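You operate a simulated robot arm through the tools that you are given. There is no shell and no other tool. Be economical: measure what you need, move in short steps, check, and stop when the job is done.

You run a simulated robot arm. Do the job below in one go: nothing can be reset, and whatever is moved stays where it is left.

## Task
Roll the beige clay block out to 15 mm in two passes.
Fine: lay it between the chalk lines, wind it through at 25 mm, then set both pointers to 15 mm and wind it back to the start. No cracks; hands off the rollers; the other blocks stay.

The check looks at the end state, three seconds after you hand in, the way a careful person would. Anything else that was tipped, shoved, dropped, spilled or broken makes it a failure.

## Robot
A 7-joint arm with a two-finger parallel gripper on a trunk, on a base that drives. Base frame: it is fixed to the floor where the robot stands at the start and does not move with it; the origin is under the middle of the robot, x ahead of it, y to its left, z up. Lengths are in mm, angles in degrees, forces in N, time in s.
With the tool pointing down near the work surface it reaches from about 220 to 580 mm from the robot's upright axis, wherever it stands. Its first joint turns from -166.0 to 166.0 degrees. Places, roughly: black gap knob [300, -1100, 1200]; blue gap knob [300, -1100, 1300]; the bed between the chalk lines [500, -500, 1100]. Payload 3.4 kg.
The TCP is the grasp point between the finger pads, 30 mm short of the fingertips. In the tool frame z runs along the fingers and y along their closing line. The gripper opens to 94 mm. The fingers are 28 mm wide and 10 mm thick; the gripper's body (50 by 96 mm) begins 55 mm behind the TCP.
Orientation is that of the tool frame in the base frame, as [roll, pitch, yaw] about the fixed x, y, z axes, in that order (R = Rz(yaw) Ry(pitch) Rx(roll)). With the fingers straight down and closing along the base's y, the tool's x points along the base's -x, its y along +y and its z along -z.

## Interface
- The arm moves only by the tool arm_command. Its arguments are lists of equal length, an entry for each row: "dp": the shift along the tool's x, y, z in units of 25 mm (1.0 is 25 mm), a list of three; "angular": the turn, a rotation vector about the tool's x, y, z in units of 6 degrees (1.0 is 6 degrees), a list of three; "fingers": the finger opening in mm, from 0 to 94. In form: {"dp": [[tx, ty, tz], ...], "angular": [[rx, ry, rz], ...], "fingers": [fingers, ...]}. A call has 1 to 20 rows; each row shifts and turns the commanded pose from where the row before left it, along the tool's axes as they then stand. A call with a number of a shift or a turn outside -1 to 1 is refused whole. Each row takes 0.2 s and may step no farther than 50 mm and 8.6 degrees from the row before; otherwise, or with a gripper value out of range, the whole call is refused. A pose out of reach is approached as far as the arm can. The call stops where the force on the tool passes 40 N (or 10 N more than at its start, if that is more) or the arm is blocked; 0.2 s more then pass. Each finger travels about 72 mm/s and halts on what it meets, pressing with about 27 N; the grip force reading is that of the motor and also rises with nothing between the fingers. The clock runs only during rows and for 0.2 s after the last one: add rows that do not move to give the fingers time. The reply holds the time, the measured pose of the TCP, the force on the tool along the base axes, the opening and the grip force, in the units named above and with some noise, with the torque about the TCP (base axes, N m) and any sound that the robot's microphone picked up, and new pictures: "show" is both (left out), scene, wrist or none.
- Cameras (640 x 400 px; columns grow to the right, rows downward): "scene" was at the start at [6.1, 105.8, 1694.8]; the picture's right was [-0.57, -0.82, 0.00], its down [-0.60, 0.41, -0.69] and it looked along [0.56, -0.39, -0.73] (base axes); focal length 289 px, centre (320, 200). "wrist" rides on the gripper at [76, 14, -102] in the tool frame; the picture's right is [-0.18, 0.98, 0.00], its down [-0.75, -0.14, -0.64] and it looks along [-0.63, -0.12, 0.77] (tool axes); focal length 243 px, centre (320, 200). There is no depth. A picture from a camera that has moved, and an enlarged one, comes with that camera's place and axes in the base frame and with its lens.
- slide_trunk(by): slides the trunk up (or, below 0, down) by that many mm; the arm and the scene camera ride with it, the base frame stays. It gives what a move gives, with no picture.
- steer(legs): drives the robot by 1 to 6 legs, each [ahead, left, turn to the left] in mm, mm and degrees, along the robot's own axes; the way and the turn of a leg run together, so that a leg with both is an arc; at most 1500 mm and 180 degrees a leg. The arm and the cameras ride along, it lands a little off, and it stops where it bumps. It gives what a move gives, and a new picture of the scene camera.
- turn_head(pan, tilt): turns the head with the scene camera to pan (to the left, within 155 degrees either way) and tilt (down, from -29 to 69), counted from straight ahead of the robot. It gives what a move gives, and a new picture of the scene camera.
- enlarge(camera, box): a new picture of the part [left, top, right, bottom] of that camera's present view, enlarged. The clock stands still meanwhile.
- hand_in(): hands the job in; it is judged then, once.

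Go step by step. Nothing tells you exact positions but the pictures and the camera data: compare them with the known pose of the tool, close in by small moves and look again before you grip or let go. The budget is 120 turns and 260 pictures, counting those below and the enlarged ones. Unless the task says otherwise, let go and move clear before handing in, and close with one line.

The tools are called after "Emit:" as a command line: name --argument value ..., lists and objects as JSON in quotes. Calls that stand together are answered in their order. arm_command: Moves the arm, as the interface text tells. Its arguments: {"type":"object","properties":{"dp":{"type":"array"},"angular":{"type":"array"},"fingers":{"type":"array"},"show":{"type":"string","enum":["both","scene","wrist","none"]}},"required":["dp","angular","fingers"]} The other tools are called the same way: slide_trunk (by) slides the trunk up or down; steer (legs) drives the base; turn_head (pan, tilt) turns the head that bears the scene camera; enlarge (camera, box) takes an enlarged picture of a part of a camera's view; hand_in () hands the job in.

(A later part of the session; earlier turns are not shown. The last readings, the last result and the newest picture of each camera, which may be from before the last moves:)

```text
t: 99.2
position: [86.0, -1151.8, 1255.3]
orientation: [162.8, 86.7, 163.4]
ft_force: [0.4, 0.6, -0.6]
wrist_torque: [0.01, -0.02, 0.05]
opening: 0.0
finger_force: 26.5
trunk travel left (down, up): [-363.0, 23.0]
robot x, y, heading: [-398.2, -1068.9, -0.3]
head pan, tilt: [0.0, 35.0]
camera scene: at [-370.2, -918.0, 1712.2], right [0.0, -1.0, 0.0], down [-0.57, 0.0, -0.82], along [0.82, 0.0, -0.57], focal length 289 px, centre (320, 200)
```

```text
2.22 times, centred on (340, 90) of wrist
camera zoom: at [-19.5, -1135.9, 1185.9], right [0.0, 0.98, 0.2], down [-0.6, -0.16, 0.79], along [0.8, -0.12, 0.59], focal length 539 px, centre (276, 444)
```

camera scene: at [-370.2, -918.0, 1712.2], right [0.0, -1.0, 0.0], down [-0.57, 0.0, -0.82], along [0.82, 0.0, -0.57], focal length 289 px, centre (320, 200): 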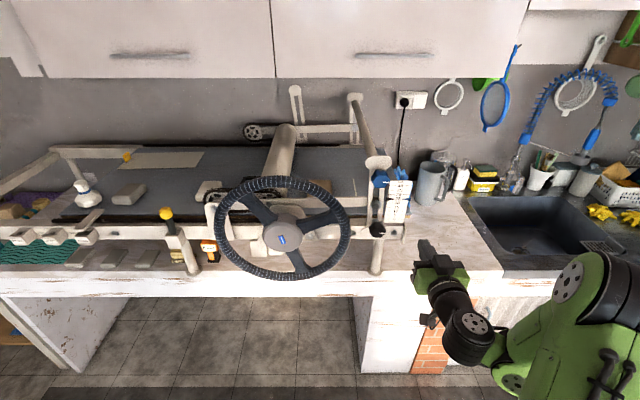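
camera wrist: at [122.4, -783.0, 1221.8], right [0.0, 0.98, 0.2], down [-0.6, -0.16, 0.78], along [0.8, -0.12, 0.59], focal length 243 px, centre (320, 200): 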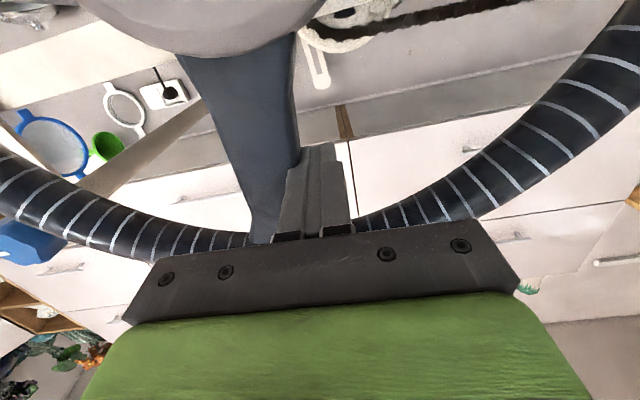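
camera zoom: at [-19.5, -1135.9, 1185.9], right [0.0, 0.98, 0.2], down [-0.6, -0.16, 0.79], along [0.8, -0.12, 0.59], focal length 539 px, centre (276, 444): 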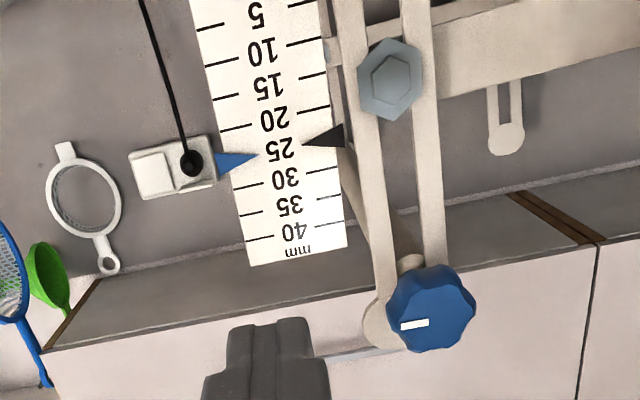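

The slab is clear past the roller. Blue knob ≈ (269, −1074, 1328), black ≈ (265, −1082, 1166), axes along x. I'll line up in front of the blue knob.

Emit:
arm_command --dp '[[-0.35, 0.4, 0], [-0.35, 0.4, 0], [-0.35, 0.4, 0], [-0.35, 0.4, 0], [-0.35, 0.4, 0], [-0.35, 0.4, 0], [-0.35, 0.4, 0], [-0.35, 0.3, 0], [0, 0, 0]]' --angular '[[0, -0.25, 0], [0, -0.25, 0], [0, 0, 0], [0, 0, 0], [0, 0, 0], [0, 0, 0], [0, 0, 0], [0, 0, 0], [0, 0, 0]]' --fingers '[20, 40, 60, 75, 75, 75, 75, 75, 75]' --show "none"

Emit:
steer --legs '[[50, 0, 0]]'

Emit:
enlarge --camera "wrist" --box '[0, 0, 640, 400]'

Emit:
enlarge --camera "scene" --box '[335, 140, 435, 250]'

```text
t: 101.2
position: [87.8, -1075.5, 1327.3]
orientation: [100.1, 89.0, 100.4]
ft_force: [0.0, -0.6, 0.4]
wrist_torque: [-0.02, 0.01, 0.02]
opening: 75.1
finger_force: 0.1
trunk travel left (down, up): [-363.0, 23.0]
robot x, y, heading: [-400.9, -1068.5, -0.3]
head pan, tilt: [0.0, 35.0]
```

```text
t: 102.2
position: [138.8, -1075.1, 1326.7]
orientation: [104.2, 89.0, 104.7]
ft_force: [-0.4, -0.4, 0.0]
wrist_torque: [0.02, -0.02, 0.0]
opening: 75.0
finger_force: 0.1
trunk travel left (down, up): [-363.0, 23.0]
robot x, y, heading: [-350.3, -1069.6, -0.0]
head pan, tilt: [0.0, 35.0]
camera scene: at [-319.3, -917.3, 1712.1], right [0.0, -1.0, 0.0], down [-0.57, 0.0, -0.82], along [0.82, 0.0, -0.57], focal length 289 px, centre (320, 200)
```

scene: 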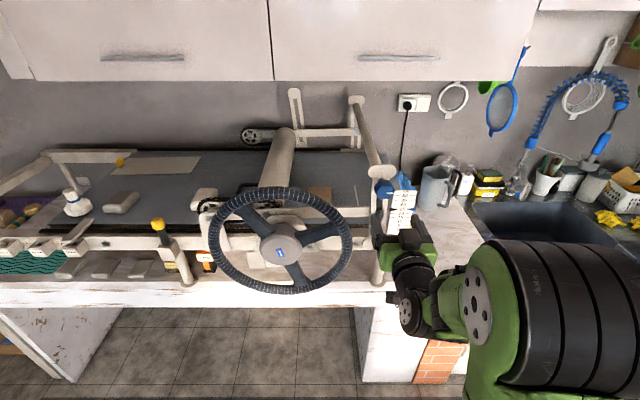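

```text
1.00 times, centred on (320, 200) of wrist (not enlarged: the box is as wide or as high as the picture)
camera zoom: at [35.0, -1058.7, 1251.6], right [-0.01, 0.98, 0.2], down [-0.64, -0.16, 0.75], along [0.77, -0.12, 0.63], focal length 243 px, centre (320, 200)
```

zoom: 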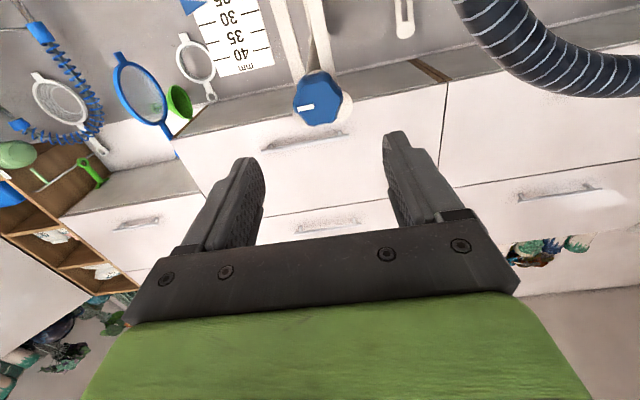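

```text
3.64 times, centred on (385, 195) of scene
camera zoom: at [-319.3, -917.3, 1712.1], right [0.0, -1.0, 0.0], down [-0.57, 0.0, -0.82], along [0.82, 0.0, -0.57], focal length 1051 px, centre (84, 218)
```

zoom: 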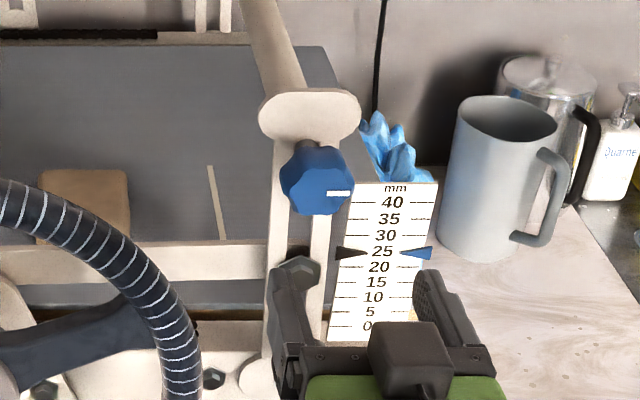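

Emit:
arm_command --dp '[[0, 0, 0.8], [0, 0, 0.8], [0, 0, 0.8], [0, 0, 0.8], [0, 0, 0.8], [0, 0, 0.5], [0, 0, 0.4], [0, 0, 0]]' --angular '[[0, 0, 0], [0, 0, 0], [0, 0, 0], [0, 0, 0], [0, 0, 0], [0, 0, 0], [0, 0, 0], [0, 0, 0]]' --fingers '[75, 75, 75, 75, 75, 75, 75, 75]'

Emit:
enlarge --camera "scene" --box '[335, 140, 435, 250]'

```text
t: 104.0
position: [258.4, -1073.7, 1326.5]
orientation: [101.3, 89.0, 101.7]
ft_force: [0.1, 0.4, 0.2]
wrist_torque: [0.0, 0.05, 0.01]
opening: 75.0
finger_force: 0.0
trunk travel left (down, up): [-363.0, 23.0]
robot x, y, heading: [-349.2, -1066.7, -0.3]
head pan, tilt: [0.0, 35.0]
camera scene: at [-320.8, -917.2, 1712.1], right [0.0, -1.0, 0.0], down [-0.57, 0.0, -0.82], along [0.82, 0.0, -0.57], focal length 289 px, centre (320, 200)
camera wrist: at [156.3, -1057.8, 1251.3], right [-0.01, 0.98, 0.2], down [-0.64, -0.16, 0.75], along [0.77, -0.12, 0.63], focal length 243 px, centre (320, 200)
```

scene: 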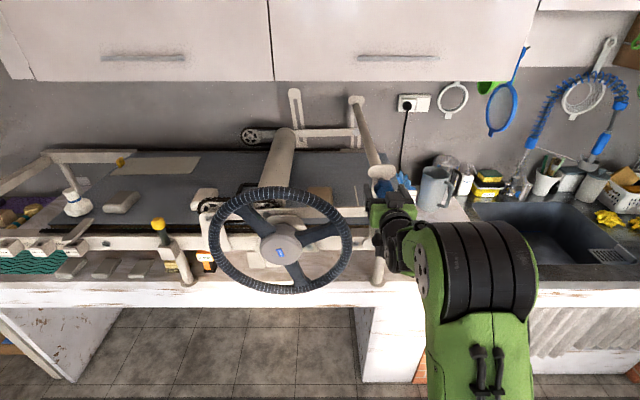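
wrist: 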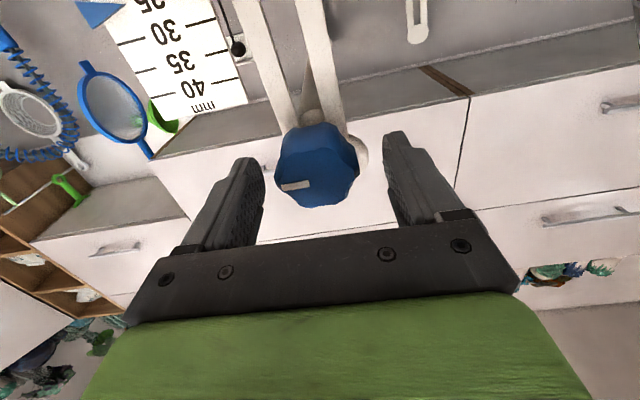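

```text
3.64 times, centred on (385, 195) of scene
camera zoom: at [-320.8, -917.2, 1712.1], right [0.0, -1.0, 0.0], down [-0.57, 0.0, -0.82], along [0.82, 0.0, -0.57], focal length 1051 px, centre (84, 218)
```

zoom: 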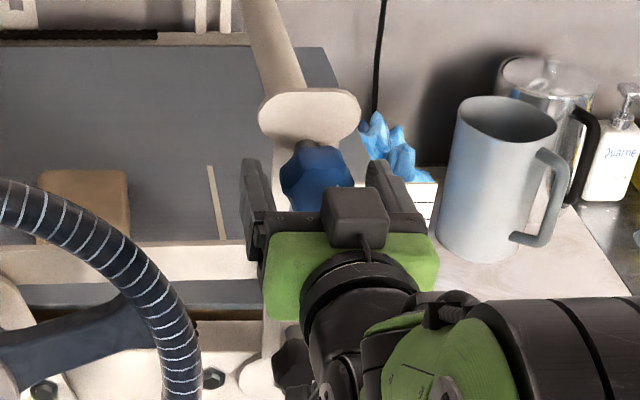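

Emit:
arm_command --dp '[[-0.06, 0, 0.4], [0, 0, 0], [0, 0, 0], [0, 0, 0], [0, 0, 0], [0, 0, 0], [0, 0, 0], [0, 0, 0], [0, 0, 0], [0, 0, 0], [0, 0, 0]]' --angular '[[0, 0, 0], [0, 0, 0], [0, 0, 0], [0, 0, 0], [0, 0, 0], [0, 0, 1], [0, 0, 1], [0, 0, 1], [0, 0, 1], [0, 0, 1], [0, 0, 0]]' --fingers '[75, 55, 40, 35, 35, 35, 35, 35, 35, 35, 35]'

Emit:
enlarge --camera "wrist" --box '[40, 0, 400, 220]'

```text
t: 106.4
position: [269.0, -1078.1, 1327.1]
orientation: [90.6, 58.9, 90.9]
ft_force: [-4.3, -9.7, -9.1]
wrist_torque: [0.0, -0.01, -0.46]
opening: 46.5
finger_force: 44.8
trunk travel left (down, up): [-363.0, 23.0]
robot x, y, heading: [-346.5, -1070.5, 0.1]
head pan, tilt: [0.0, 35.0]
camera scene: at [-320.1, -920.1, 1712.3], right [0.0, -1.0, 0.0], down [-0.57, 0.0, -0.82], along [0.82, 0.0, -0.57], focal length 289 px, centre (320, 200)
camera wrist: at [166.6, -1024.5, 1270.2], right [0.0, 0.75, 0.67], down [-0.64, -0.51, 0.58], along [0.77, -0.42, 0.47], focal length 243 px, centre (320, 200)
```

scene: 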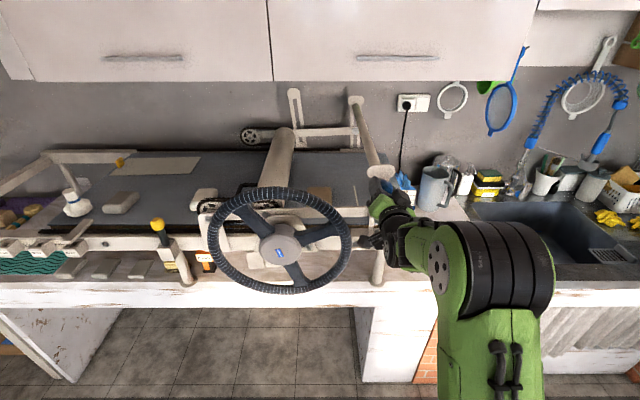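
wrist: 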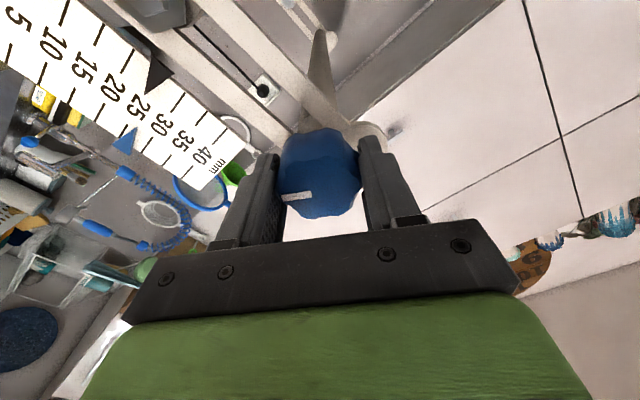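

```text
1.78 times, centred on (220, 110) of wrist
camera zoom: at [166.6, -1024.5, 1270.2], right [0.0, 0.75, 0.67], down [-0.64, -0.51, 0.58], along [0.77, -0.42, 0.47], focal length 431 px, centre (498, 360)
```

zoom: 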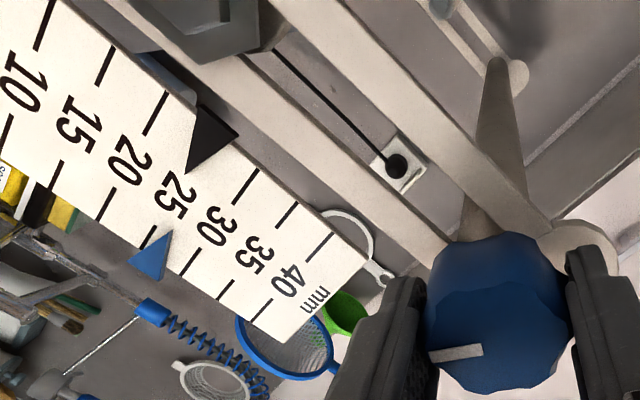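

Clockwise 30° seems to have raised the blue pointer slightly. I'll turn back counter-clockwise through 60° and compare.

Emit:
arm_command --dp '[[0, 0, 0], [0, 0, 0], [0, 0, 0], [0, 0, 0], [0, 0, 0], [0, 0, 0], [0, 0, 0], [0, 0, 0], [0, 0, 0], [0, 0, 0], [0, 0, 0], [0, 0, 0], [0, 0, 0], [0, 0, 0], [0, 0, 0], [0, 0, 0]]' --angular '[[0, 0, -1], [0, 0, -1], [0, 0, -1], [0, 0, -1], [0, 0, -1], [0, 0, -1], [0, 0, -1], [0, 0, -1], [0, 0, -1], [0, 0, -1], [0, 0, -1], [0, 0, -1], [0, 0, -1], [0, 0, -1], [0, 0, -1], [0, 0, 0]]' --fingers '[35, 35, 35, 35, 35, 35, 35, 35, 35, 35, 35, 35, 35, 35, 35, 35]' --show "wrist"

Emit:
enlarge --camera "scene" --box '[335, 140, 435, 250]'

```text
t: 109.8
position: [268.8, -1072.7, 1327.4]
orientation: [-90.6, 30.9, -89.8]
ft_force: [-8.8, 1.1, -22.9]
wrist_torque: [-0.07, -0.58, -0.73]
opening: 46.6
finger_force: 44.6
trunk travel left (down, up): [-363.0, 23.0]
robot x, y, heading: [-347.8, -1071.2, -0.2]
head pan, tilt: [0.0, 35.0]
camera wrist: at [167.3, -1131.0, 1276.0], right [-0.01, 0.66, -0.75], down [-0.64, 0.57, 0.51], along [0.77, 0.49, 0.42], focal length 243 px, centre (320, 200)
```

wrist: 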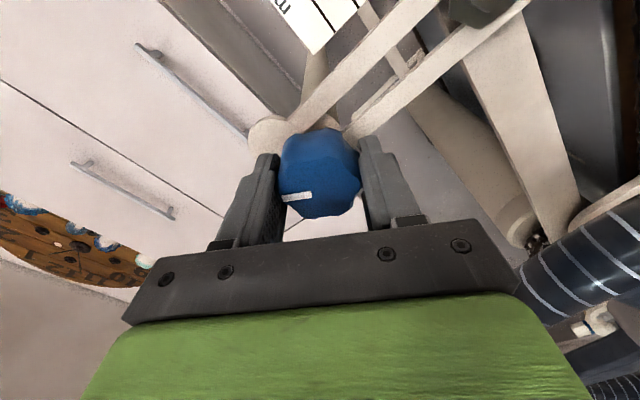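

```text
3.64 times, centred on (385, 195) of scene
camera zoom: at [-319.5, -917.2, 1712.0], right [0.0, -1.0, 0.0], down [-0.57, 0.0, -0.82], along [0.82, 0.0, -0.57], focal length 1051 px, centre (84, 218)
```

zoom: 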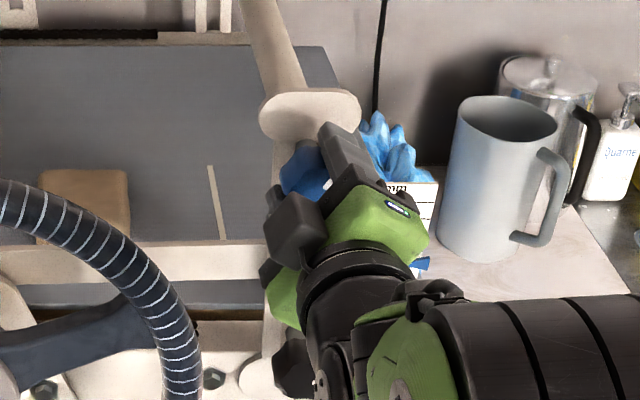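

Counter-clockwise lowers the blue pointer: about 3 mm per 60°. I'll release, rewind the wrist, and regrip.

Emit:
arm_command --dp '[[0, 0, 0], [0, 0, 0], [0, 0, 0], [0, 0, 0], [0, 0, 0], [0, 0, 0], [0, 0, 0], [0, 0, 0], [0, 0, 0], [0, 0, 0], [0, 0, 0], [0, 0, 0], [0, 0, 0], [0, 0, 0], [0, 0, 0], [0, 0, 0], [0, 0, 0], [0, 0, 0], [0, 0, 0], [0, 0, 0]]' --angular '[[0, 0, 0], [0, 0, 0], [0, 0, 1], [0, 0, 1], [0, 0, 1], [0, 0, 1], [0, 0, 1], [0, 0, 1], [0, 0, 1], [0, 0, 1], [0, 0, 1], [0, 0, 1], [0, 0, 1], [0, 0, 1], [0, 0, 1], [0, 0, 1], [0, 0, 1], [0, 0, 1], [0, 0, 1], [0, 0, 1]]' --fingers '[70, 70, 70, 70, 70, 70, 70, 70, 70, 70, 70, 70, 70, 70, 70, 70, 70, 70, 70, 70]' --show "wrist"

Emit:
enlarge --camera "wrist" --box '[40, 0, 400, 220]'

```text
t: 114.0
position: [269.6, -1073.6, 1329.0]
orientation: [90.4, 41.0, 90.6]
ft_force: [-0.2, 0.5, -0.4]
wrist_torque: [0.01, -0.02, -0.02]
opening: 70.0
finger_force: 0.1
trunk travel left (down, up): [-363.0, 23.0]
robot x, y, heading: [-354.8, -1066.5, 0.1]
head pan, tilt: [0.0, 35.0]
camera wrist: at [166.2, -1006.1, 1289.6], right [0.0, 0.5, 0.86], down [-0.64, -0.67, 0.39], along [0.77, -0.55, 0.32], focal length 243 px, centre (320, 200)
```

wrist: 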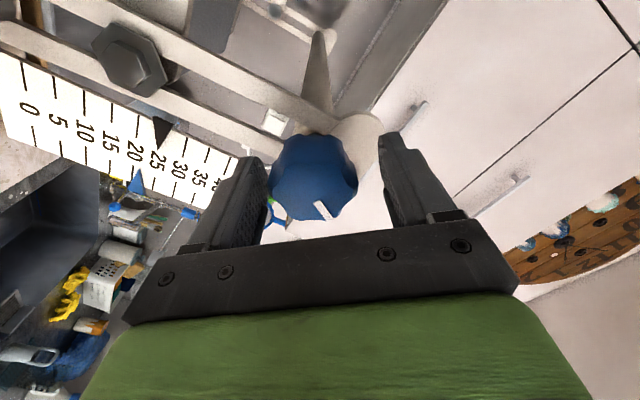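

```text
1.78 times, centred on (220, 110) of wrist
camera zoom: at [166.2, -1006.1, 1289.6], right [0.0, 0.5, 0.86], down [-0.64, -0.67, 0.39], along [0.77, -0.55, 0.32], focal length 431 px, centre (498, 360)
```

zoom: 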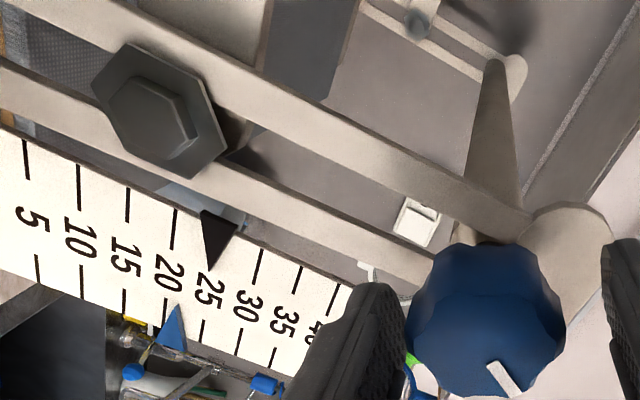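

Blue reads about 22, black 25. Gripping again and turning another ~100° counter-clockwise.

Emit:
arm_command --dp '[[0, 0, 0], [0, 0, 0], [0, 0, 0], [0, 0, 0], [0, 0, 0], [0, 0, 0], [0, 0, 0], [0, 0, 0], [0, 0, 0], [0, 0, 0], [0, 0, 0], [0, 0, 0], [0, 0, 0], [0, 0, 0], [0, 0, 0], [0, 0, 0], [0, 0, 0], [0, 0, 0], [0, 0, 0], [0, 0, 0]]' --angular '[[0, 0, 0], [0, 0, 0], [0, 0, -1], [0, 0, -1], [0, 0, -1], [0, 0, -1], [0, 0, -1], [0, 0, -1], [0, 0, -1], [0, 0, -1], [0, 0, -1], [0, 0, -1], [0, 0, -1], [0, 0, -1], [0, 0, -1], [0, 0, -1], [0, 0, -1], [0, 0, -1], [0, 0, -1], [0, 0, 0]]' --fingers '[45, 35, 35, 35, 35, 35, 35, 35, 35, 35, 35, 35, 35, 35, 35, 35, 35, 35, 35, 35]' --show "none"

Emit:
arm_command --dp '[[0, 0, 0], [0, 0, 0], [0, 0, 0], [0, 0, 0], [0, 0, 0], [0, 0, 0], [0, 0, 0], [0, 0, 0], [0, 0, 0], [0, 0, 0], [0, 0, 0], [0, 0, 0], [0, 0, 0], [0, 0, 0], [0, 0, 0], [0, 0, 0], [0, 0, 0], [0, 0, 0], [0, 0, 0]]' --angular '[[0, 0, 0], [0, 0, 0], [0, 0, 1], [0, 0, 1], [0, 0, 1], [0, 0, 1], [0, 0, 1], [0, 0, 1], [0, 0, 1], [0, 0, 1], [0, 0, 1], [0, 0, 1], [0, 0, 1], [0, 0, 1], [0, 0, 1], [0, 0, 1], [0, 0, 1], [0, 0, 1], [0, 0, 1]]' --fingers '[70, 70, 70, 70, 70, 70, 70, 70, 70, 70, 70, 70, 70, 70, 70, 70, 70, 70, 70]' --show "none"

Emit:
enlarge --camera "wrist" --box '[0, 20, 320, 220]'

```text
t: 118.2
position: [270.1, -1074.5, 1324.9]
orientation: [-90.8, 36.9, -89.9]
ft_force: [-9.0, -5.0, -23.9]
wrist_torque: [-0.07, -0.33, -0.73]
opening: 45.4
finger_force: 45.7
trunk travel left (down, up): [-363.0, 23.0]
robot x, y, heading: [-349.0, -1070.5, -0.1]
head pan, tilt: [0.0, 35.0]
```

```text
t: 122.2
position: [271.0, -1073.4, 1327.5]
orientation: [90.3, 40.9, 90.6]
ft_force: [-0.5, -0.2, -0.1]
wrist_torque: [0.02, -0.02, -0.03]
opening: 70.3
finger_force: 0.1
trunk travel left (down, up): [-363.0, 23.0]
robot x, y, heading: [-346.3, -1068.6, 0.2]
head pan, tilt: [0.0, 35.0]
```

```text
2.00 times, centred on (160, 120) of wrist
camera zoom: at [166.7, -1006.3, 1289.5], right [0.0, 0.5, 0.86], down [-0.64, -0.67, 0.39], along [0.77, -0.55, 0.32], focal length 485 px, centre (640, 360)
```

zoom: 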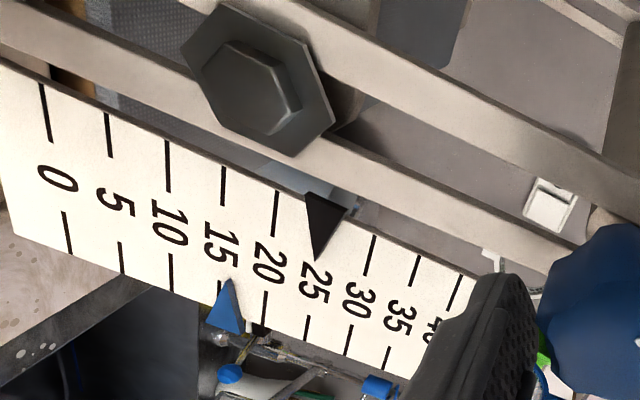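

Blue reads about 16 (about 20 mm per turn). A further 18° should bring it to 15.

Emit:
arm_command --dp '[[0, 0, 0], [0, 0, 0], [0, 0, 0], [0, 0, 0], [0, 0, 0], [0, 0, 0], [0, 0, 0], [0, 0, 0], [0, 0, 0]]' --angular '[[0, 0, 0], [0, 0, 0], [0, 0, -1], [0, 0, -1], [0, 0, -1], [0, 0, 0], [0, 0, 0], [0, 0, 0], [0, 0, 0]]' --fingers '[45, 35, 35, 35, 35, 35, 70, 70, 70]' --show "none"

Emit:
enlarge --camera "wrist" --box '[0, 0, 320, 200]'

```text
t: 124.2
position: [269.1, -1073.5, 1329.6]
orientation: [90.3, 59.1, 90.7]
ft_force: [0.5, 0.4, 1.1]
wrist_torque: [0.01, 0.01, 0.0]
opening: 69.9
finger_force: 0.1
trunk travel left (down, up): [-363.0, 23.0]
robot x, y, heading: [-349.8, -1068.5, -0.2]
head pan, tilt: [0.0, 35.0]
```

```text
2.00 times, centred on (160, 100) of wrist
camera zoom: at [166.5, -1021.3, 1271.3], right [0.0, 0.75, 0.66], down [-0.64, -0.51, 0.58], along [0.77, -0.42, 0.48], focal length 485 px, centre (640, 400)
```

zoom: 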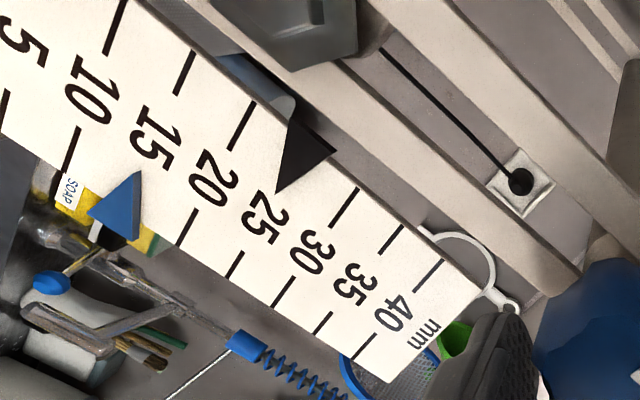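

Blue reads ≈15.2. I'll retract and check it from the front camera, and locate the black knob.

Emit:
arm_command --dp '[[0, 0, -0.6], [0, 0, -1], [0, 0, -1], [0, 0, -1], [0, 0, -1], [0, 0, 0], [0, 0, 0], [0, 0, 0], [0, 0, 0], [0, 0, 0]]' --angular '[[0, 0, 0], [0, 0, 0], [0, 0, 0], [0, 0, 0], [0, 0, -1], [0, 0, -1], [0, 0, -1], [0, 0, -1], [0, 0, -1], [0, 0, 0]]' --fingers '[70, 70, 70, 70, 70, 70, 70, 70, 70, 70]' --show "none"

Emit:
arm_command --dp '[[1, 0, 0], [1, 0, 0], [1, 0, 0], [1, 0, 0], [1, 0, 0], [1, 0, 0], [0.4, 0, 0], [0, 0, 0]]' --angular '[[0, 0, 0], [0, 0, 0], [0, 0, 0], [0, 0, 0], [0, 0, 0], [0, 0, 0], [0, 0, 0], [0, 0, 0]]' --fingers '[75, 75, 75, 75, 75, 75, 75, 75]'

Emit:
enlarge --camera "scene" --box '[350, 150, 430, 260]'

```text
t: 126.4
position: [153.9, -1073.6, 1329.7]
orientation: [101.9, 89.1, 102.4]
ft_force: [0.0, -0.4, -0.2]
wrist_torque: [-0.01, -0.02, -0.01]
opening: 70.0
finger_force: 0.1
trunk travel left (down, up): [-363.0, 23.0]
robot x, y, heading: [-353.9, -1069.6, -0.3]
head pan, tilt: [0.0, 35.0]
```

```text
t: 128.2
position: [153.5, -1070.9, 1168.8]
orientation: [101.2, 89.0, 101.6]
ft_force: [0.1, -0.2, -1.1]
wrist_torque: [0.03, 0.01, 0.02]
opening: 75.1
finger_force: 0.0
trunk travel left (down, up): [-363.0, 23.0]
robot x, y, heading: [-349.8, -1066.2, -0.2]
head pan, tilt: [0.0, 35.0]
camera scene: at [-320.4, -917.4, 1712.1], right [0.0, -1.0, 0.0], down [-0.57, 0.0, -0.82], along [0.82, 0.0, -0.57], focal length 289 px, centre (320, 200)
camera wrist: at [51.2, -1055.1, 1093.3], right [-0.01, 0.98, 0.2], down [-0.64, -0.16, 0.75], along [0.77, -0.12, 0.63], focal length 243 px, centre (320, 200)
```

scene: 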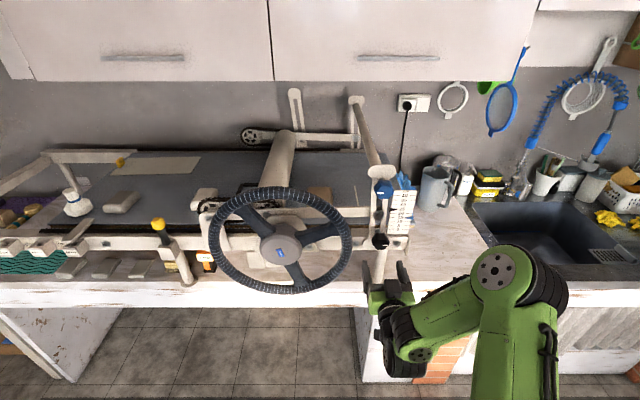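
wrist: 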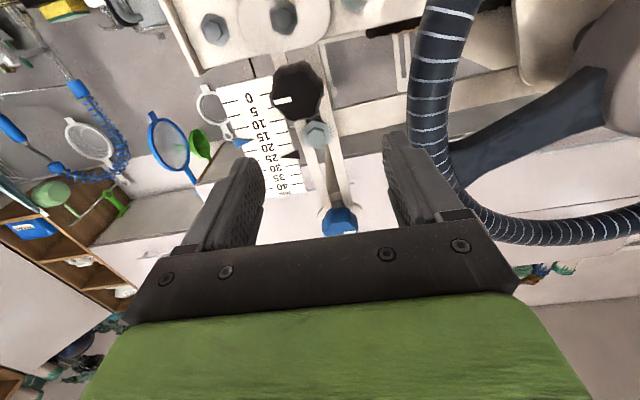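

```text
3.64 times, centred on (390, 205) of scene
camera zoom: at [-320.4, -917.4, 1712.1], right [0.0, -1.0, 0.0], down [-0.57, 0.0, -0.82], along [0.82, 0.0, -0.57], focal length 1051 px, centre (66, 182)
```

zoom: 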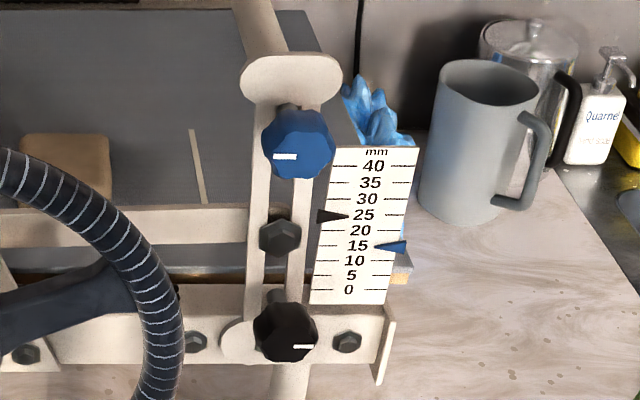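

Blue is at 15, with the knob's mark exactly half a turn round. The black knob is at about (280, −1087, 1154); I'll approach it.

Emit:
arm_command --dp '[[0.3, -0.32, 0], [0.3, -0.32, 0], [0, 0, 0.8], [0, 0, 0.8], [0, 0, 0.8], [0, 0, 0.8], [0, 0, 0.6], [0, 0, 0.4], [0, 0, 0]]' --angular '[[0, 0, 0], [0, 0, 0], [0, 0, 0], [0, 0, 0], [0, 0, 0], [0, 0, 0], [0, 0, 0], [0, 0, 0], [0, 0, 0]]' --fingers '[70, 70, 70, 70, 70, 70, 70, 70, 70]'

Emit:
enlarge --camera "scene" --box '[350, 150, 430, 260]'

```text
t: 130.2
position: [258.8, -1086.1, 1152.3]
orientation: [101.7, 89.0, 102.1]
ft_force: [-0.2, 0.6, -0.4]
wrist_torque: [0.01, -0.05, 0.0]
opening: 70.0
finger_force: 0.0
trunk travel left (down, up): [-363.0, 23.0]
robot x, y, heading: [-350.4, -1069.1, -0.1]
head pan, tilt: [0.0, 35.0]
camera scene: at [-320.6, -917.3, 1712.1], right [0.0, -1.0, 0.0], down [-0.57, 0.0, -0.82], along [0.82, 0.0, -0.57], focal length 289 px, centre (320, 200)
camera wrist: at [155.8, -1070.4, 1077.7], right [-0.01, 0.98, 0.2], down [-0.64, -0.16, 0.75], along [0.77, -0.12, 0.63], focal length 243 px, centre (320, 200)
```

scene: 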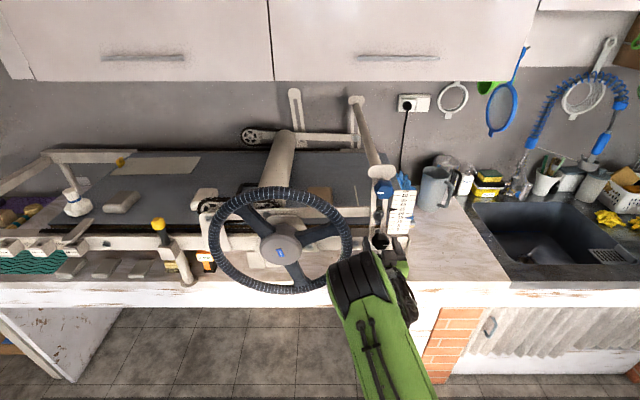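
wrist: 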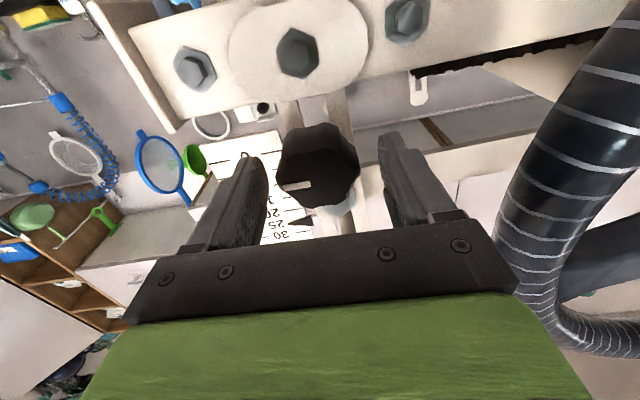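

```text
3.64 times, centred on (390, 205) of scene
camera zoom: at [-320.6, -917.3, 1712.1], right [0.0, -1.0, 0.0], down [-0.57, 0.0, -0.82], along [0.82, 0.0, -0.57], focal length 1051 px, centre (66, 182)
```

zoom: 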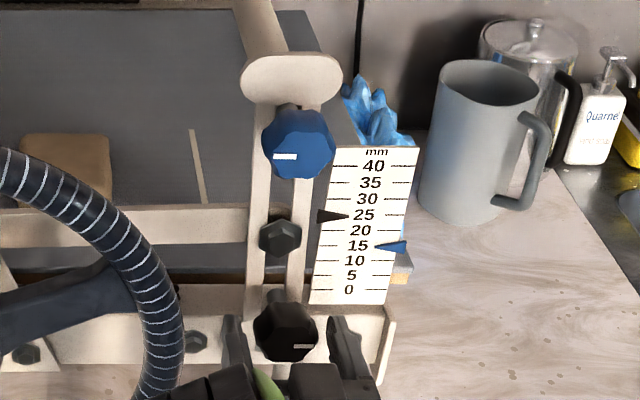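

Well centred and the scale stays visible from here. I'll preset the wrist, grip, and turn counter-clockwise 30° as a test.

Emit:
arm_command --dp '[[0, 0, 0.3], [0, 0, 0], [0, 0, 0], [0, 0, 0], [0, 0, 0], [0, 0, 0], [0, 0, 0], [0, 0, 0], [0, 0, 0], [0, 0, 0], [0, 0, 0], [0, 0, 0], [0, 0, 0], [0, 0, 0], [0, 0, 0], [0, 0, 0], [0, 0, 0], [0, 0, 0]]' --angular '[[0, 0, 0], [0, 0, 1], [0, 0, 1], [0, 0, 1], [0, 0, 1], [0, 0, 1], [0, 0, 1], [0, 0, 1], [0, 0, 1], [0, 0, 0], [0, 0, 0], [0, 0, 0], [0, 0, -1], [0, 0, -1], [0, 0, -1], [0, 0, -1], [0, 0, -1], [0, 0, 0]]' --fingers '[70, 70, 70, 70, 70, 70, 70, 70, 70, 50, 35, 35, 35, 35, 35, 35, 35, 35]' --show "none"

Emit:
enlarge --camera "scene" --box '[350, 150, 430, 260]'

```text
t: 134.0
position: [266.8, -1088.3, 1151.8]
orientation: [91.1, 71.2, 91.3]
ft_force: [-5.2, -1.9, -9.0]
wrist_torque: [-0.05, 1.14, -0.54]
opening: 45.5
finger_force: 45.2
trunk travel left (down, up): [-363.0, 23.0]
robot x, y, heading: [-348.6, -1063.9, 0.1]
head pan, tilt: [0.0, 35.0]
```

```text
3.64 times, centred on (390, 205) of scene
camera zoom: at [-320.2, -917.9, 1712.1], right [0.0, -1.0, 0.0], down [-0.57, 0.0, -0.82], along [0.82, 0.0, -0.57], focal length 1051 px, centre (66, 182)
```

zoom: 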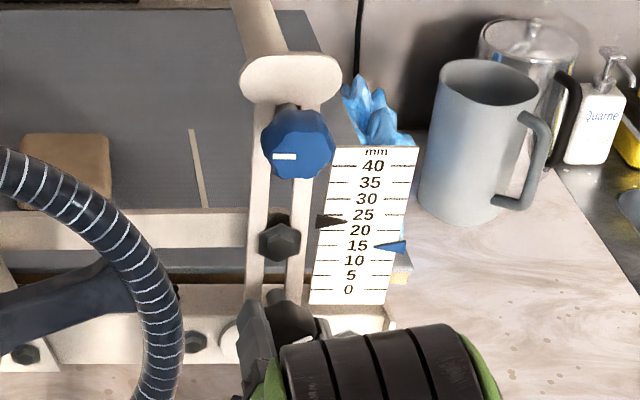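

Black lowers too. Continuing 72° more, then regrip for the remaining 78°.

Emit:
arm_command --dp '[[0, 0, 0], [0, 0, 0], [0, 0, 0], [0, 0, 0], [0, 0, 0], [0, 0, 0], [0, 0, 0], [0, 0, 0], [0, 0, 0], [0, 0, 0], [0, 0, 0], [0, 0, 0], [0, 0, 0], [0, 0, 0], [0, 0, 0]]' --angular '[[0, 0, -1], [0, 0, -1], [0, 0, -1], [0, 0, -1], [0, 0, -1], [0, 0, -1], [0, 0, -1], [0, 0, -1], [0, 0, -1], [0, 0, -1], [0, 0, -1], [0, 0, -1], [0, 0, 0], [0, 0, 0], [0, 0, 0]]' --fingers '[35, 35, 35, 35, 35, 35, 35, 35, 35, 35, 35, 35, 35, 70, 70]' --show "none"

Emit:
arm_command --dp '[[0, 0, 0], [0, 0, 0], [0, 0, 0], [0, 0, 0], [0, 0, 0], [0, 0, 0], [0, 0, 0], [0, 0, 0], [0, 0, 0], [0, 0, 0], [0, 0, 0], [0, 0, 0], [0, 0, 0], [0, 0, 0], [0, 0, 0], [0, 0, 0]]' --angular '[[0, 0, 1], [0, 0, 1], [0, 0, 1], [0, 0, 1], [0, 0, 1], [0, 0, 1], [0, 0, 1], [0, 0, 1], [0, 0, 1], [0, 0, 1], [0, 0, 1], [0, 0, 1], [0, 0, 1], [0, 0, 1], [0, 0, 1], [0, 0, 0]]' --fingers '[70, 70, 70, 70, 70, 70, 70, 70, 70, 70, 70, 70, 70, 70, 70, 70]' --show "wrist"

Emit:
enlarge --camera "scene" --box '[350, 150, 430, 260]'

```text
t: 137.2
position: [266.3, -1085.7, 1153.5]
orientation: [-90.0, 36.9, -89.5]
ft_force: [0.2, 0.0, -0.5]
wrist_torque: [0.02, 0.0, 0.01]
opening: 70.0
finger_force: 0.1
trunk travel left (down, up): [-363.0, 23.0]
robot x, y, heading: [-347.4, -1069.0, -0.2]
head pan, tilt: [0.0, 35.0]
```

```text
t: 140.6
position: [266.5, -1085.9, 1153.2]
orientation: [90.4, 53.0, 90.7]
ft_force: [1.0, 0.2, 0.5]
wrist_torque: [0.02, 0.01, -0.03]
opening: 69.9
finger_force: 0.0
trunk travel left (down, up): [-363.0, 23.0]
robot x, y, heading: [-346.8, -1067.4, -0.3]
head pan, tilt: [0.0, 35.0]
camera wrist: at [163.5, -1028.9, 1101.4], right [0.0, 0.67, 0.74], down [-0.64, -0.57, 0.52], along [0.77, -0.47, 0.43], focal length 243 px, centre (320, 200)
```

wrist: 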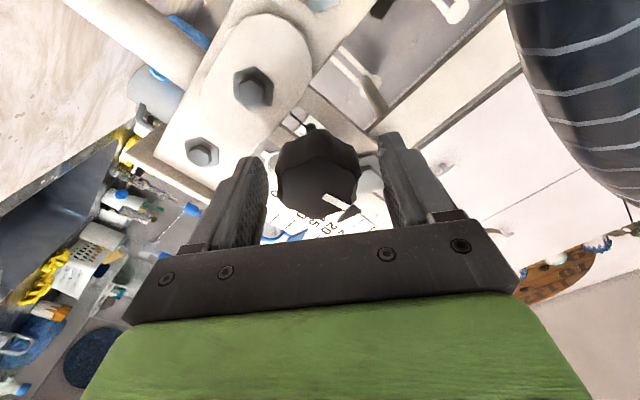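

```text
3.64 times, centred on (390, 205) of scene
camera zoom: at [-320.3, -917.0, 1712.1], right [0.0, -1.0, 0.0], down [-0.57, 0.0, -0.82], along [0.82, 0.0, -0.57], focal length 1051 px, centre (66, 182)
```

zoom: 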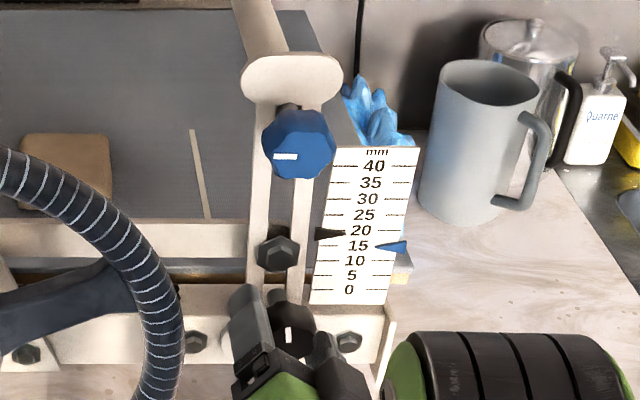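

Black reads about 19.5. Regrip and turn the remaining ~78°.

Emit:
arm_command --dp '[[0, 0, 0], [0, 0, 0], [0, 0, 0], [0, 0, 0], [0, 0, 0], [0, 0, 0], [0, 0, 0], [0, 0, 0], [0, 0, 0], [0, 0, 0], [0, 0, 0], [0, 0, 0], [0, 0, 0], [0, 0, 0], [0, 0, 0], [0, 0, 0], [0, 0, 0], [0, 0, 0], [0, 0, 0]]' --angular '[[0, 0, 0], [0, 0, 0], [0, 0, 0], [0, 0, -1], [0, 0, -1], [0, 0, -1], [0, 0, -1], [0, 0, -1], [0, 0, -1], [0, 0, -1], [0, 0, -1], [0, 0, -1], [0, 0, -1], [0, 0, -1], [0, 0, -1], [0, 0, -1], [0, 0, 0], [0, 0, 0], [0, 0, 0]]' --fingers '[50, 35, 35, 35, 35, 35, 35, 35, 35, 35, 35, 35, 35, 35, 35, 35, 35, 70, 70]' --show "none"

Emit:
enlarge --camera "scene" --box '[370, 180, 410, 230]'

```text
t: 144.6
position: [267.1, -1086.4, 1153.3]
orientation: [-90.1, 48.8, -89.7]
ft_force: [-0.5, -0.5, -0.3]
wrist_torque: [0.01, 0.0, 0.0]
opening: 70.0
finger_force: 0.0
trunk travel left (down, up): [-363.0, 23.0]
robot x, y, heading: [-349.2, -1069.2, 0.0]
head pan, tilt: [0.0, 35.0]
```

```text
8.00 times, centred on (390, 205) of scene
camera zoom: at [-320.2, -917.2, 1712.1], right [0.0, -1.0, 0.0], down [-0.57, 0.0, -0.82], along [0.82, 0.0, -0.57], focal length 2312 px, centre (-240, 160)
```

zoom: 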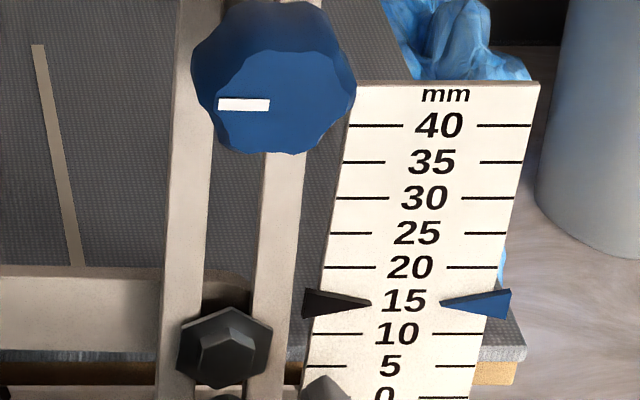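

Both pointers read about 15. I'll withdraw, square the wrist, and take a check reading from both cameras.

Emit:
arm_command --dp '[[0, 0, -0.6], [0, 0, -1], [0, 0, -1], [0, 0, -1], [0, 0, -1], [0, 0, 0], [0, 0, 0], [0, 0, 0], [0, 0, 0], [0, 0, 0], [0, 0, 0], [0, 0, 0]]' --angular '[[0, 0, 0], [0, 0, 0], [0, 0, 0], [0, 0, 0], [0, 0, 0], [0, 0, 1], [0, 0, 1], [0, 0, 1], [0, 0, 1], [0, 0, 1], [0, 0, 1], [0, 0, 0.8]]' --fingers '[70, 70, 70, 70, 70, 70, 70, 40, 20, 0, 0, 0]' --show "none"

Emit:
enlarge --camera "scene" --box '[360, 180, 420, 255]'

Emit:
enlarge --camera "wrist" --box '[190, 60, 350, 210]'

```text
t: 147.2
position: [152.0, -1087.6, 1154.0]
orientation: [-140.8, 89.7, -140.4]
ft_force: [-1.1, -0.7, -0.5]
wrist_torque: [-0.03, 0.01, 0.0]
opening: 0.1
finger_force: 26.9
trunk travel left (down, up): [-363.0, 23.0]
robot x, y, heading: [-348.0, -1067.6, -0.0]
head pan, tilt: [0.0, 35.0]
```

```text
5.33 times, centred on (390, 218) of scene
camera zoom: at [-320.4, -917.2, 1712.1], right [0.0, -1.0, 0.0], down [-0.57, 0.0, -0.82], along [0.82, 0.0, -0.57], focal length 1542 px, centre (-53, 107)
```

zoom: 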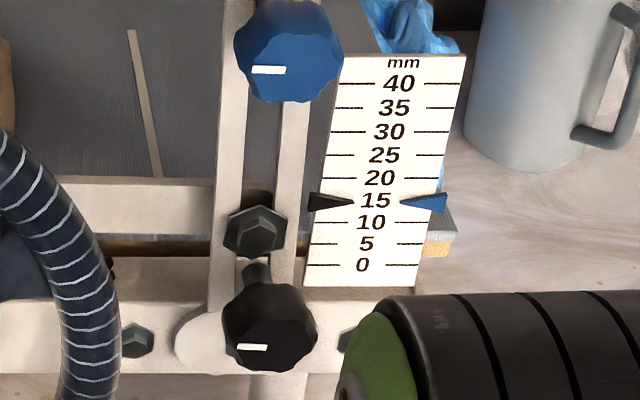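

```text
2.67 times, centred on (270, 135) of wrist
camera zoom: at [48.8, -1073.2, 1077.9], right [-0.01, 0.98, 0.18], down [-0.64, -0.14, 0.76], along [0.77, -0.11, 0.63], focal length 647 px, centre (453, 373)
```

zoom: 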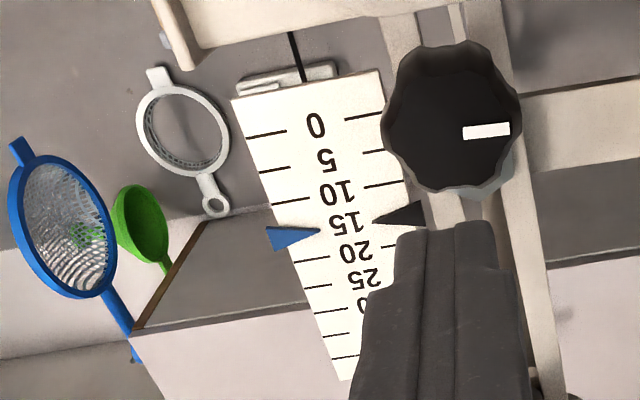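

Both pointers read 15.0 with both knobs exactly half a turn round. Now back to the wheel for the return pass.

Emit:
steer --legs '[[-50, 0, 0], [0, 250, 0]]'

Emit:
arm_command --dp '[[-1, 0.1, 0], [-1, 0.1, 0], [-1, 0.1, 0], [-1, 0.1, 0], [-1, 0.1, 0], [0, 0, 0]]' --angular '[[0, 0, 0], [0, 0, 0], [0, 0, 0], [0, 0, 0], [0, 0, 0], [0, 0, 0]]' --fingers '[0, 0, 0, 0, 0, 0]'

Emit:
enlarge --camera "scene" --box '[220, 120, 460, 290]'

```text
t: 149.5
position: [102.2, -836.6, 1154.6]
orientation: [-125.7, 89.7, -125.2]
ft_force: [-0.8, -0.1, -0.5]
wrist_torque: [-0.02, -0.02, -0.02]
opening: 0.0
finger_force: 26.3
trunk travel left (down, up): [-363.0, 23.0]
robot x, y, heading: [-403.3, -816.3, -0.0]
head pan, tilt: [0.0, 35.0]
camera scene: at [-370.3, -665.6, 1712.0], right [0.0, -1.0, 0.0], down [-0.57, 0.0, -0.82], along [0.82, 0.0, -0.57], focal length 289 px, centre (320, 200)
```

scene: 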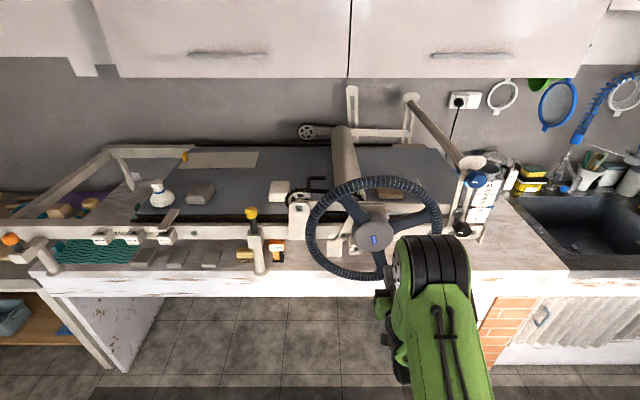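

```text
t: 150.9
position: [99.8, -823.3, 1279.0]
orientation: [-124.8, 89.7, -124.5]
ft_force: [0.0, 0.6, 1.1]
wrist_torque: [0.03, -0.04, -0.02]
opening: 0.0
finger_force: 26.9
trunk travel left (down, up): [-363.0, 23.0]
robot x, y, heading: [-398.4, -817.9, -0.2]
head pan, tilt: [0.0, 35.0]
camera scene: at [-370.6, -665.1, 1711.9], right [0.0, -1.0, 0.0], down [-0.57, 0.0, -0.82], along [0.82, 0.0, -0.57], focal length 289 px, centre (320, 200)
camera wrist: at [-1.9, -808.9, 1203.5], right [-0.01, 0.98, 0.18], down [-0.64, -0.14, 0.76], along [0.77, -0.11, 0.63], focal length 243 px, centre (320, 200)
```

scene: 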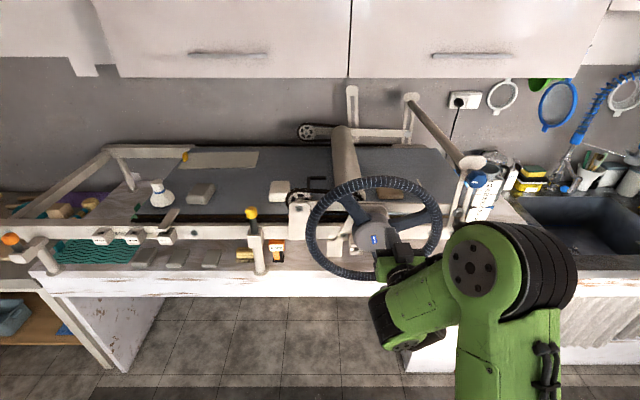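
wrist: 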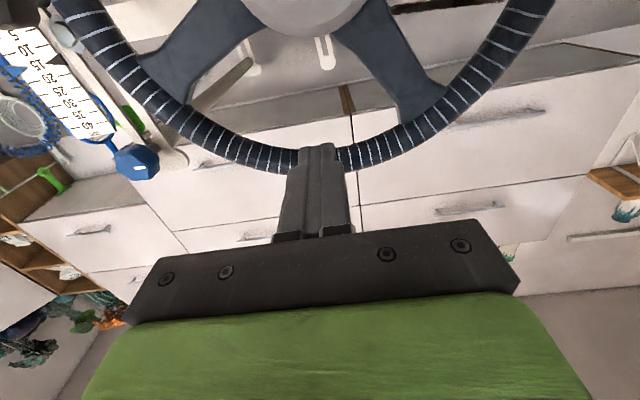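

```text
2.35 times, centred on (340, 205) of scene
camera zoom: at [-370.6, -665.1, 1711.9], right [0.0, -1.0, 0.0], down [-0.57, 0.0, -0.82], along [0.82, 0.0, -0.57], focal length 680 px, centre (273, 188)
```

zoom: 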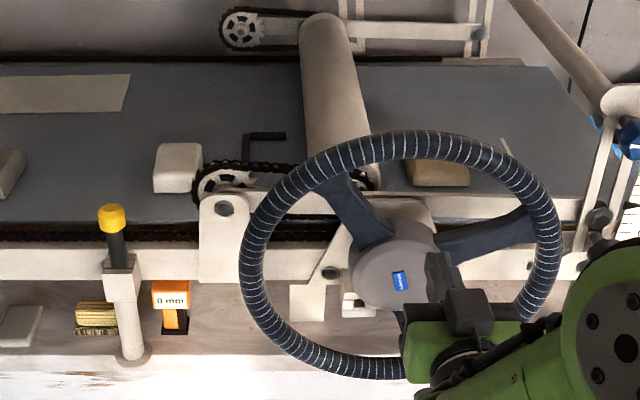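

Wheel spokes sit almost as at the start. Inserting again at the top opening to push the left spoke counter-clockwise.

Emit:
arm_command --dp '[[0, 0, 0.8], [0, 0, 0.8], [0, 0, 0.8], [0, 0, 0.8], [0, 0, 0.7], [0, 0, 0.6], [0, 0, 0.6], [0, 0, 0]]' --angular '[[0, 0, 0], [0, 0, 0], [0, 0, 0], [0, 0, 0], [0, 0, 0], [0, 0, 0], [0, 0, 0], [0, 0, 0]]' --fingers '[0, 0, 0, 0, 0, 0, 0, 0]' --show "wrist"

```text
t: 152.7
position: [195.6, -819.5, 1258.6]
orientation: [-125.6, 89.7, -125.1]
ft_force: [-0.5, 0.0, -0.1]
wrist_torque: [-0.01, 0.0, 0.01]
opening: 0.1
finger_force: 27.1
out of reach, approached as far as the arm can: row 1, 2, 3, 4
trunk travel left (down, up): [-363.0, 23.0]
robot x, y, heading: [-401.2, -817.1, -0.2]
head pan, tilt: [0.0, 35.0]
camera wrist: at [93.6, -804.3, 1183.0], right [-0.01, 0.98, 0.18], down [-0.64, -0.14, 0.76], along [0.77, -0.11, 0.63], focal length 243 px, centre (320, 200)
```

wrist: 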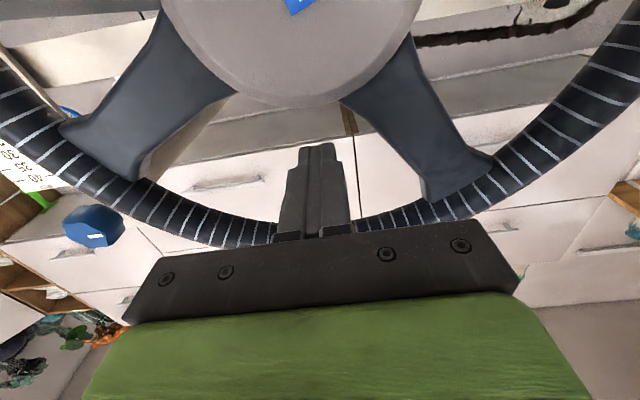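

Emit:
arm_command --dp '[[-0.4, 0, 0.3], [-0.4, 0, 0.3], [-0.4, 0, 0.3], [0, 0, 0.35], [0, 0, 0]]' --angular '[[0, 0, 0], [0, 0, 0], [0, 0, 0], [0, 0, 0], [0, 0, 0]]' --fingers '[0, 0, 0, 0, 0]' --show "none"

Emit:
enlarge --camera "scene" --box '[220, 120, 460, 290]'

```text
t: 153.9
position: [227.5, -818.6, 1287.6]
orientation: [-126.3, 89.7, -125.9]
ft_force: [-0.5, -0.2, 0.6]
wrist_torque: [0.04, -0.01, -0.01]
opening: 0.0
finger_force: 26.7
trunk travel left (down, up): [-363.0, 23.0]
robot x, y, heading: [-395.8, -821.4, -0.1]
head pan, tilt: [0.0, 35.0]
```

```text
2.35 times, centred on (340, 205) of scene
camera zoom: at [-370.8, -666.6, 1712.1], right [0.0, -1.0, 0.0], down [-0.57, 0.0, -0.82], along [0.82, 0.0, -0.57], focal length 680 px, centre (273, 188)
```

zoom: 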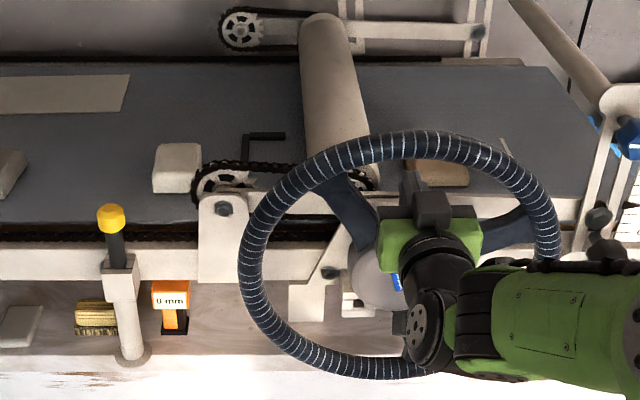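

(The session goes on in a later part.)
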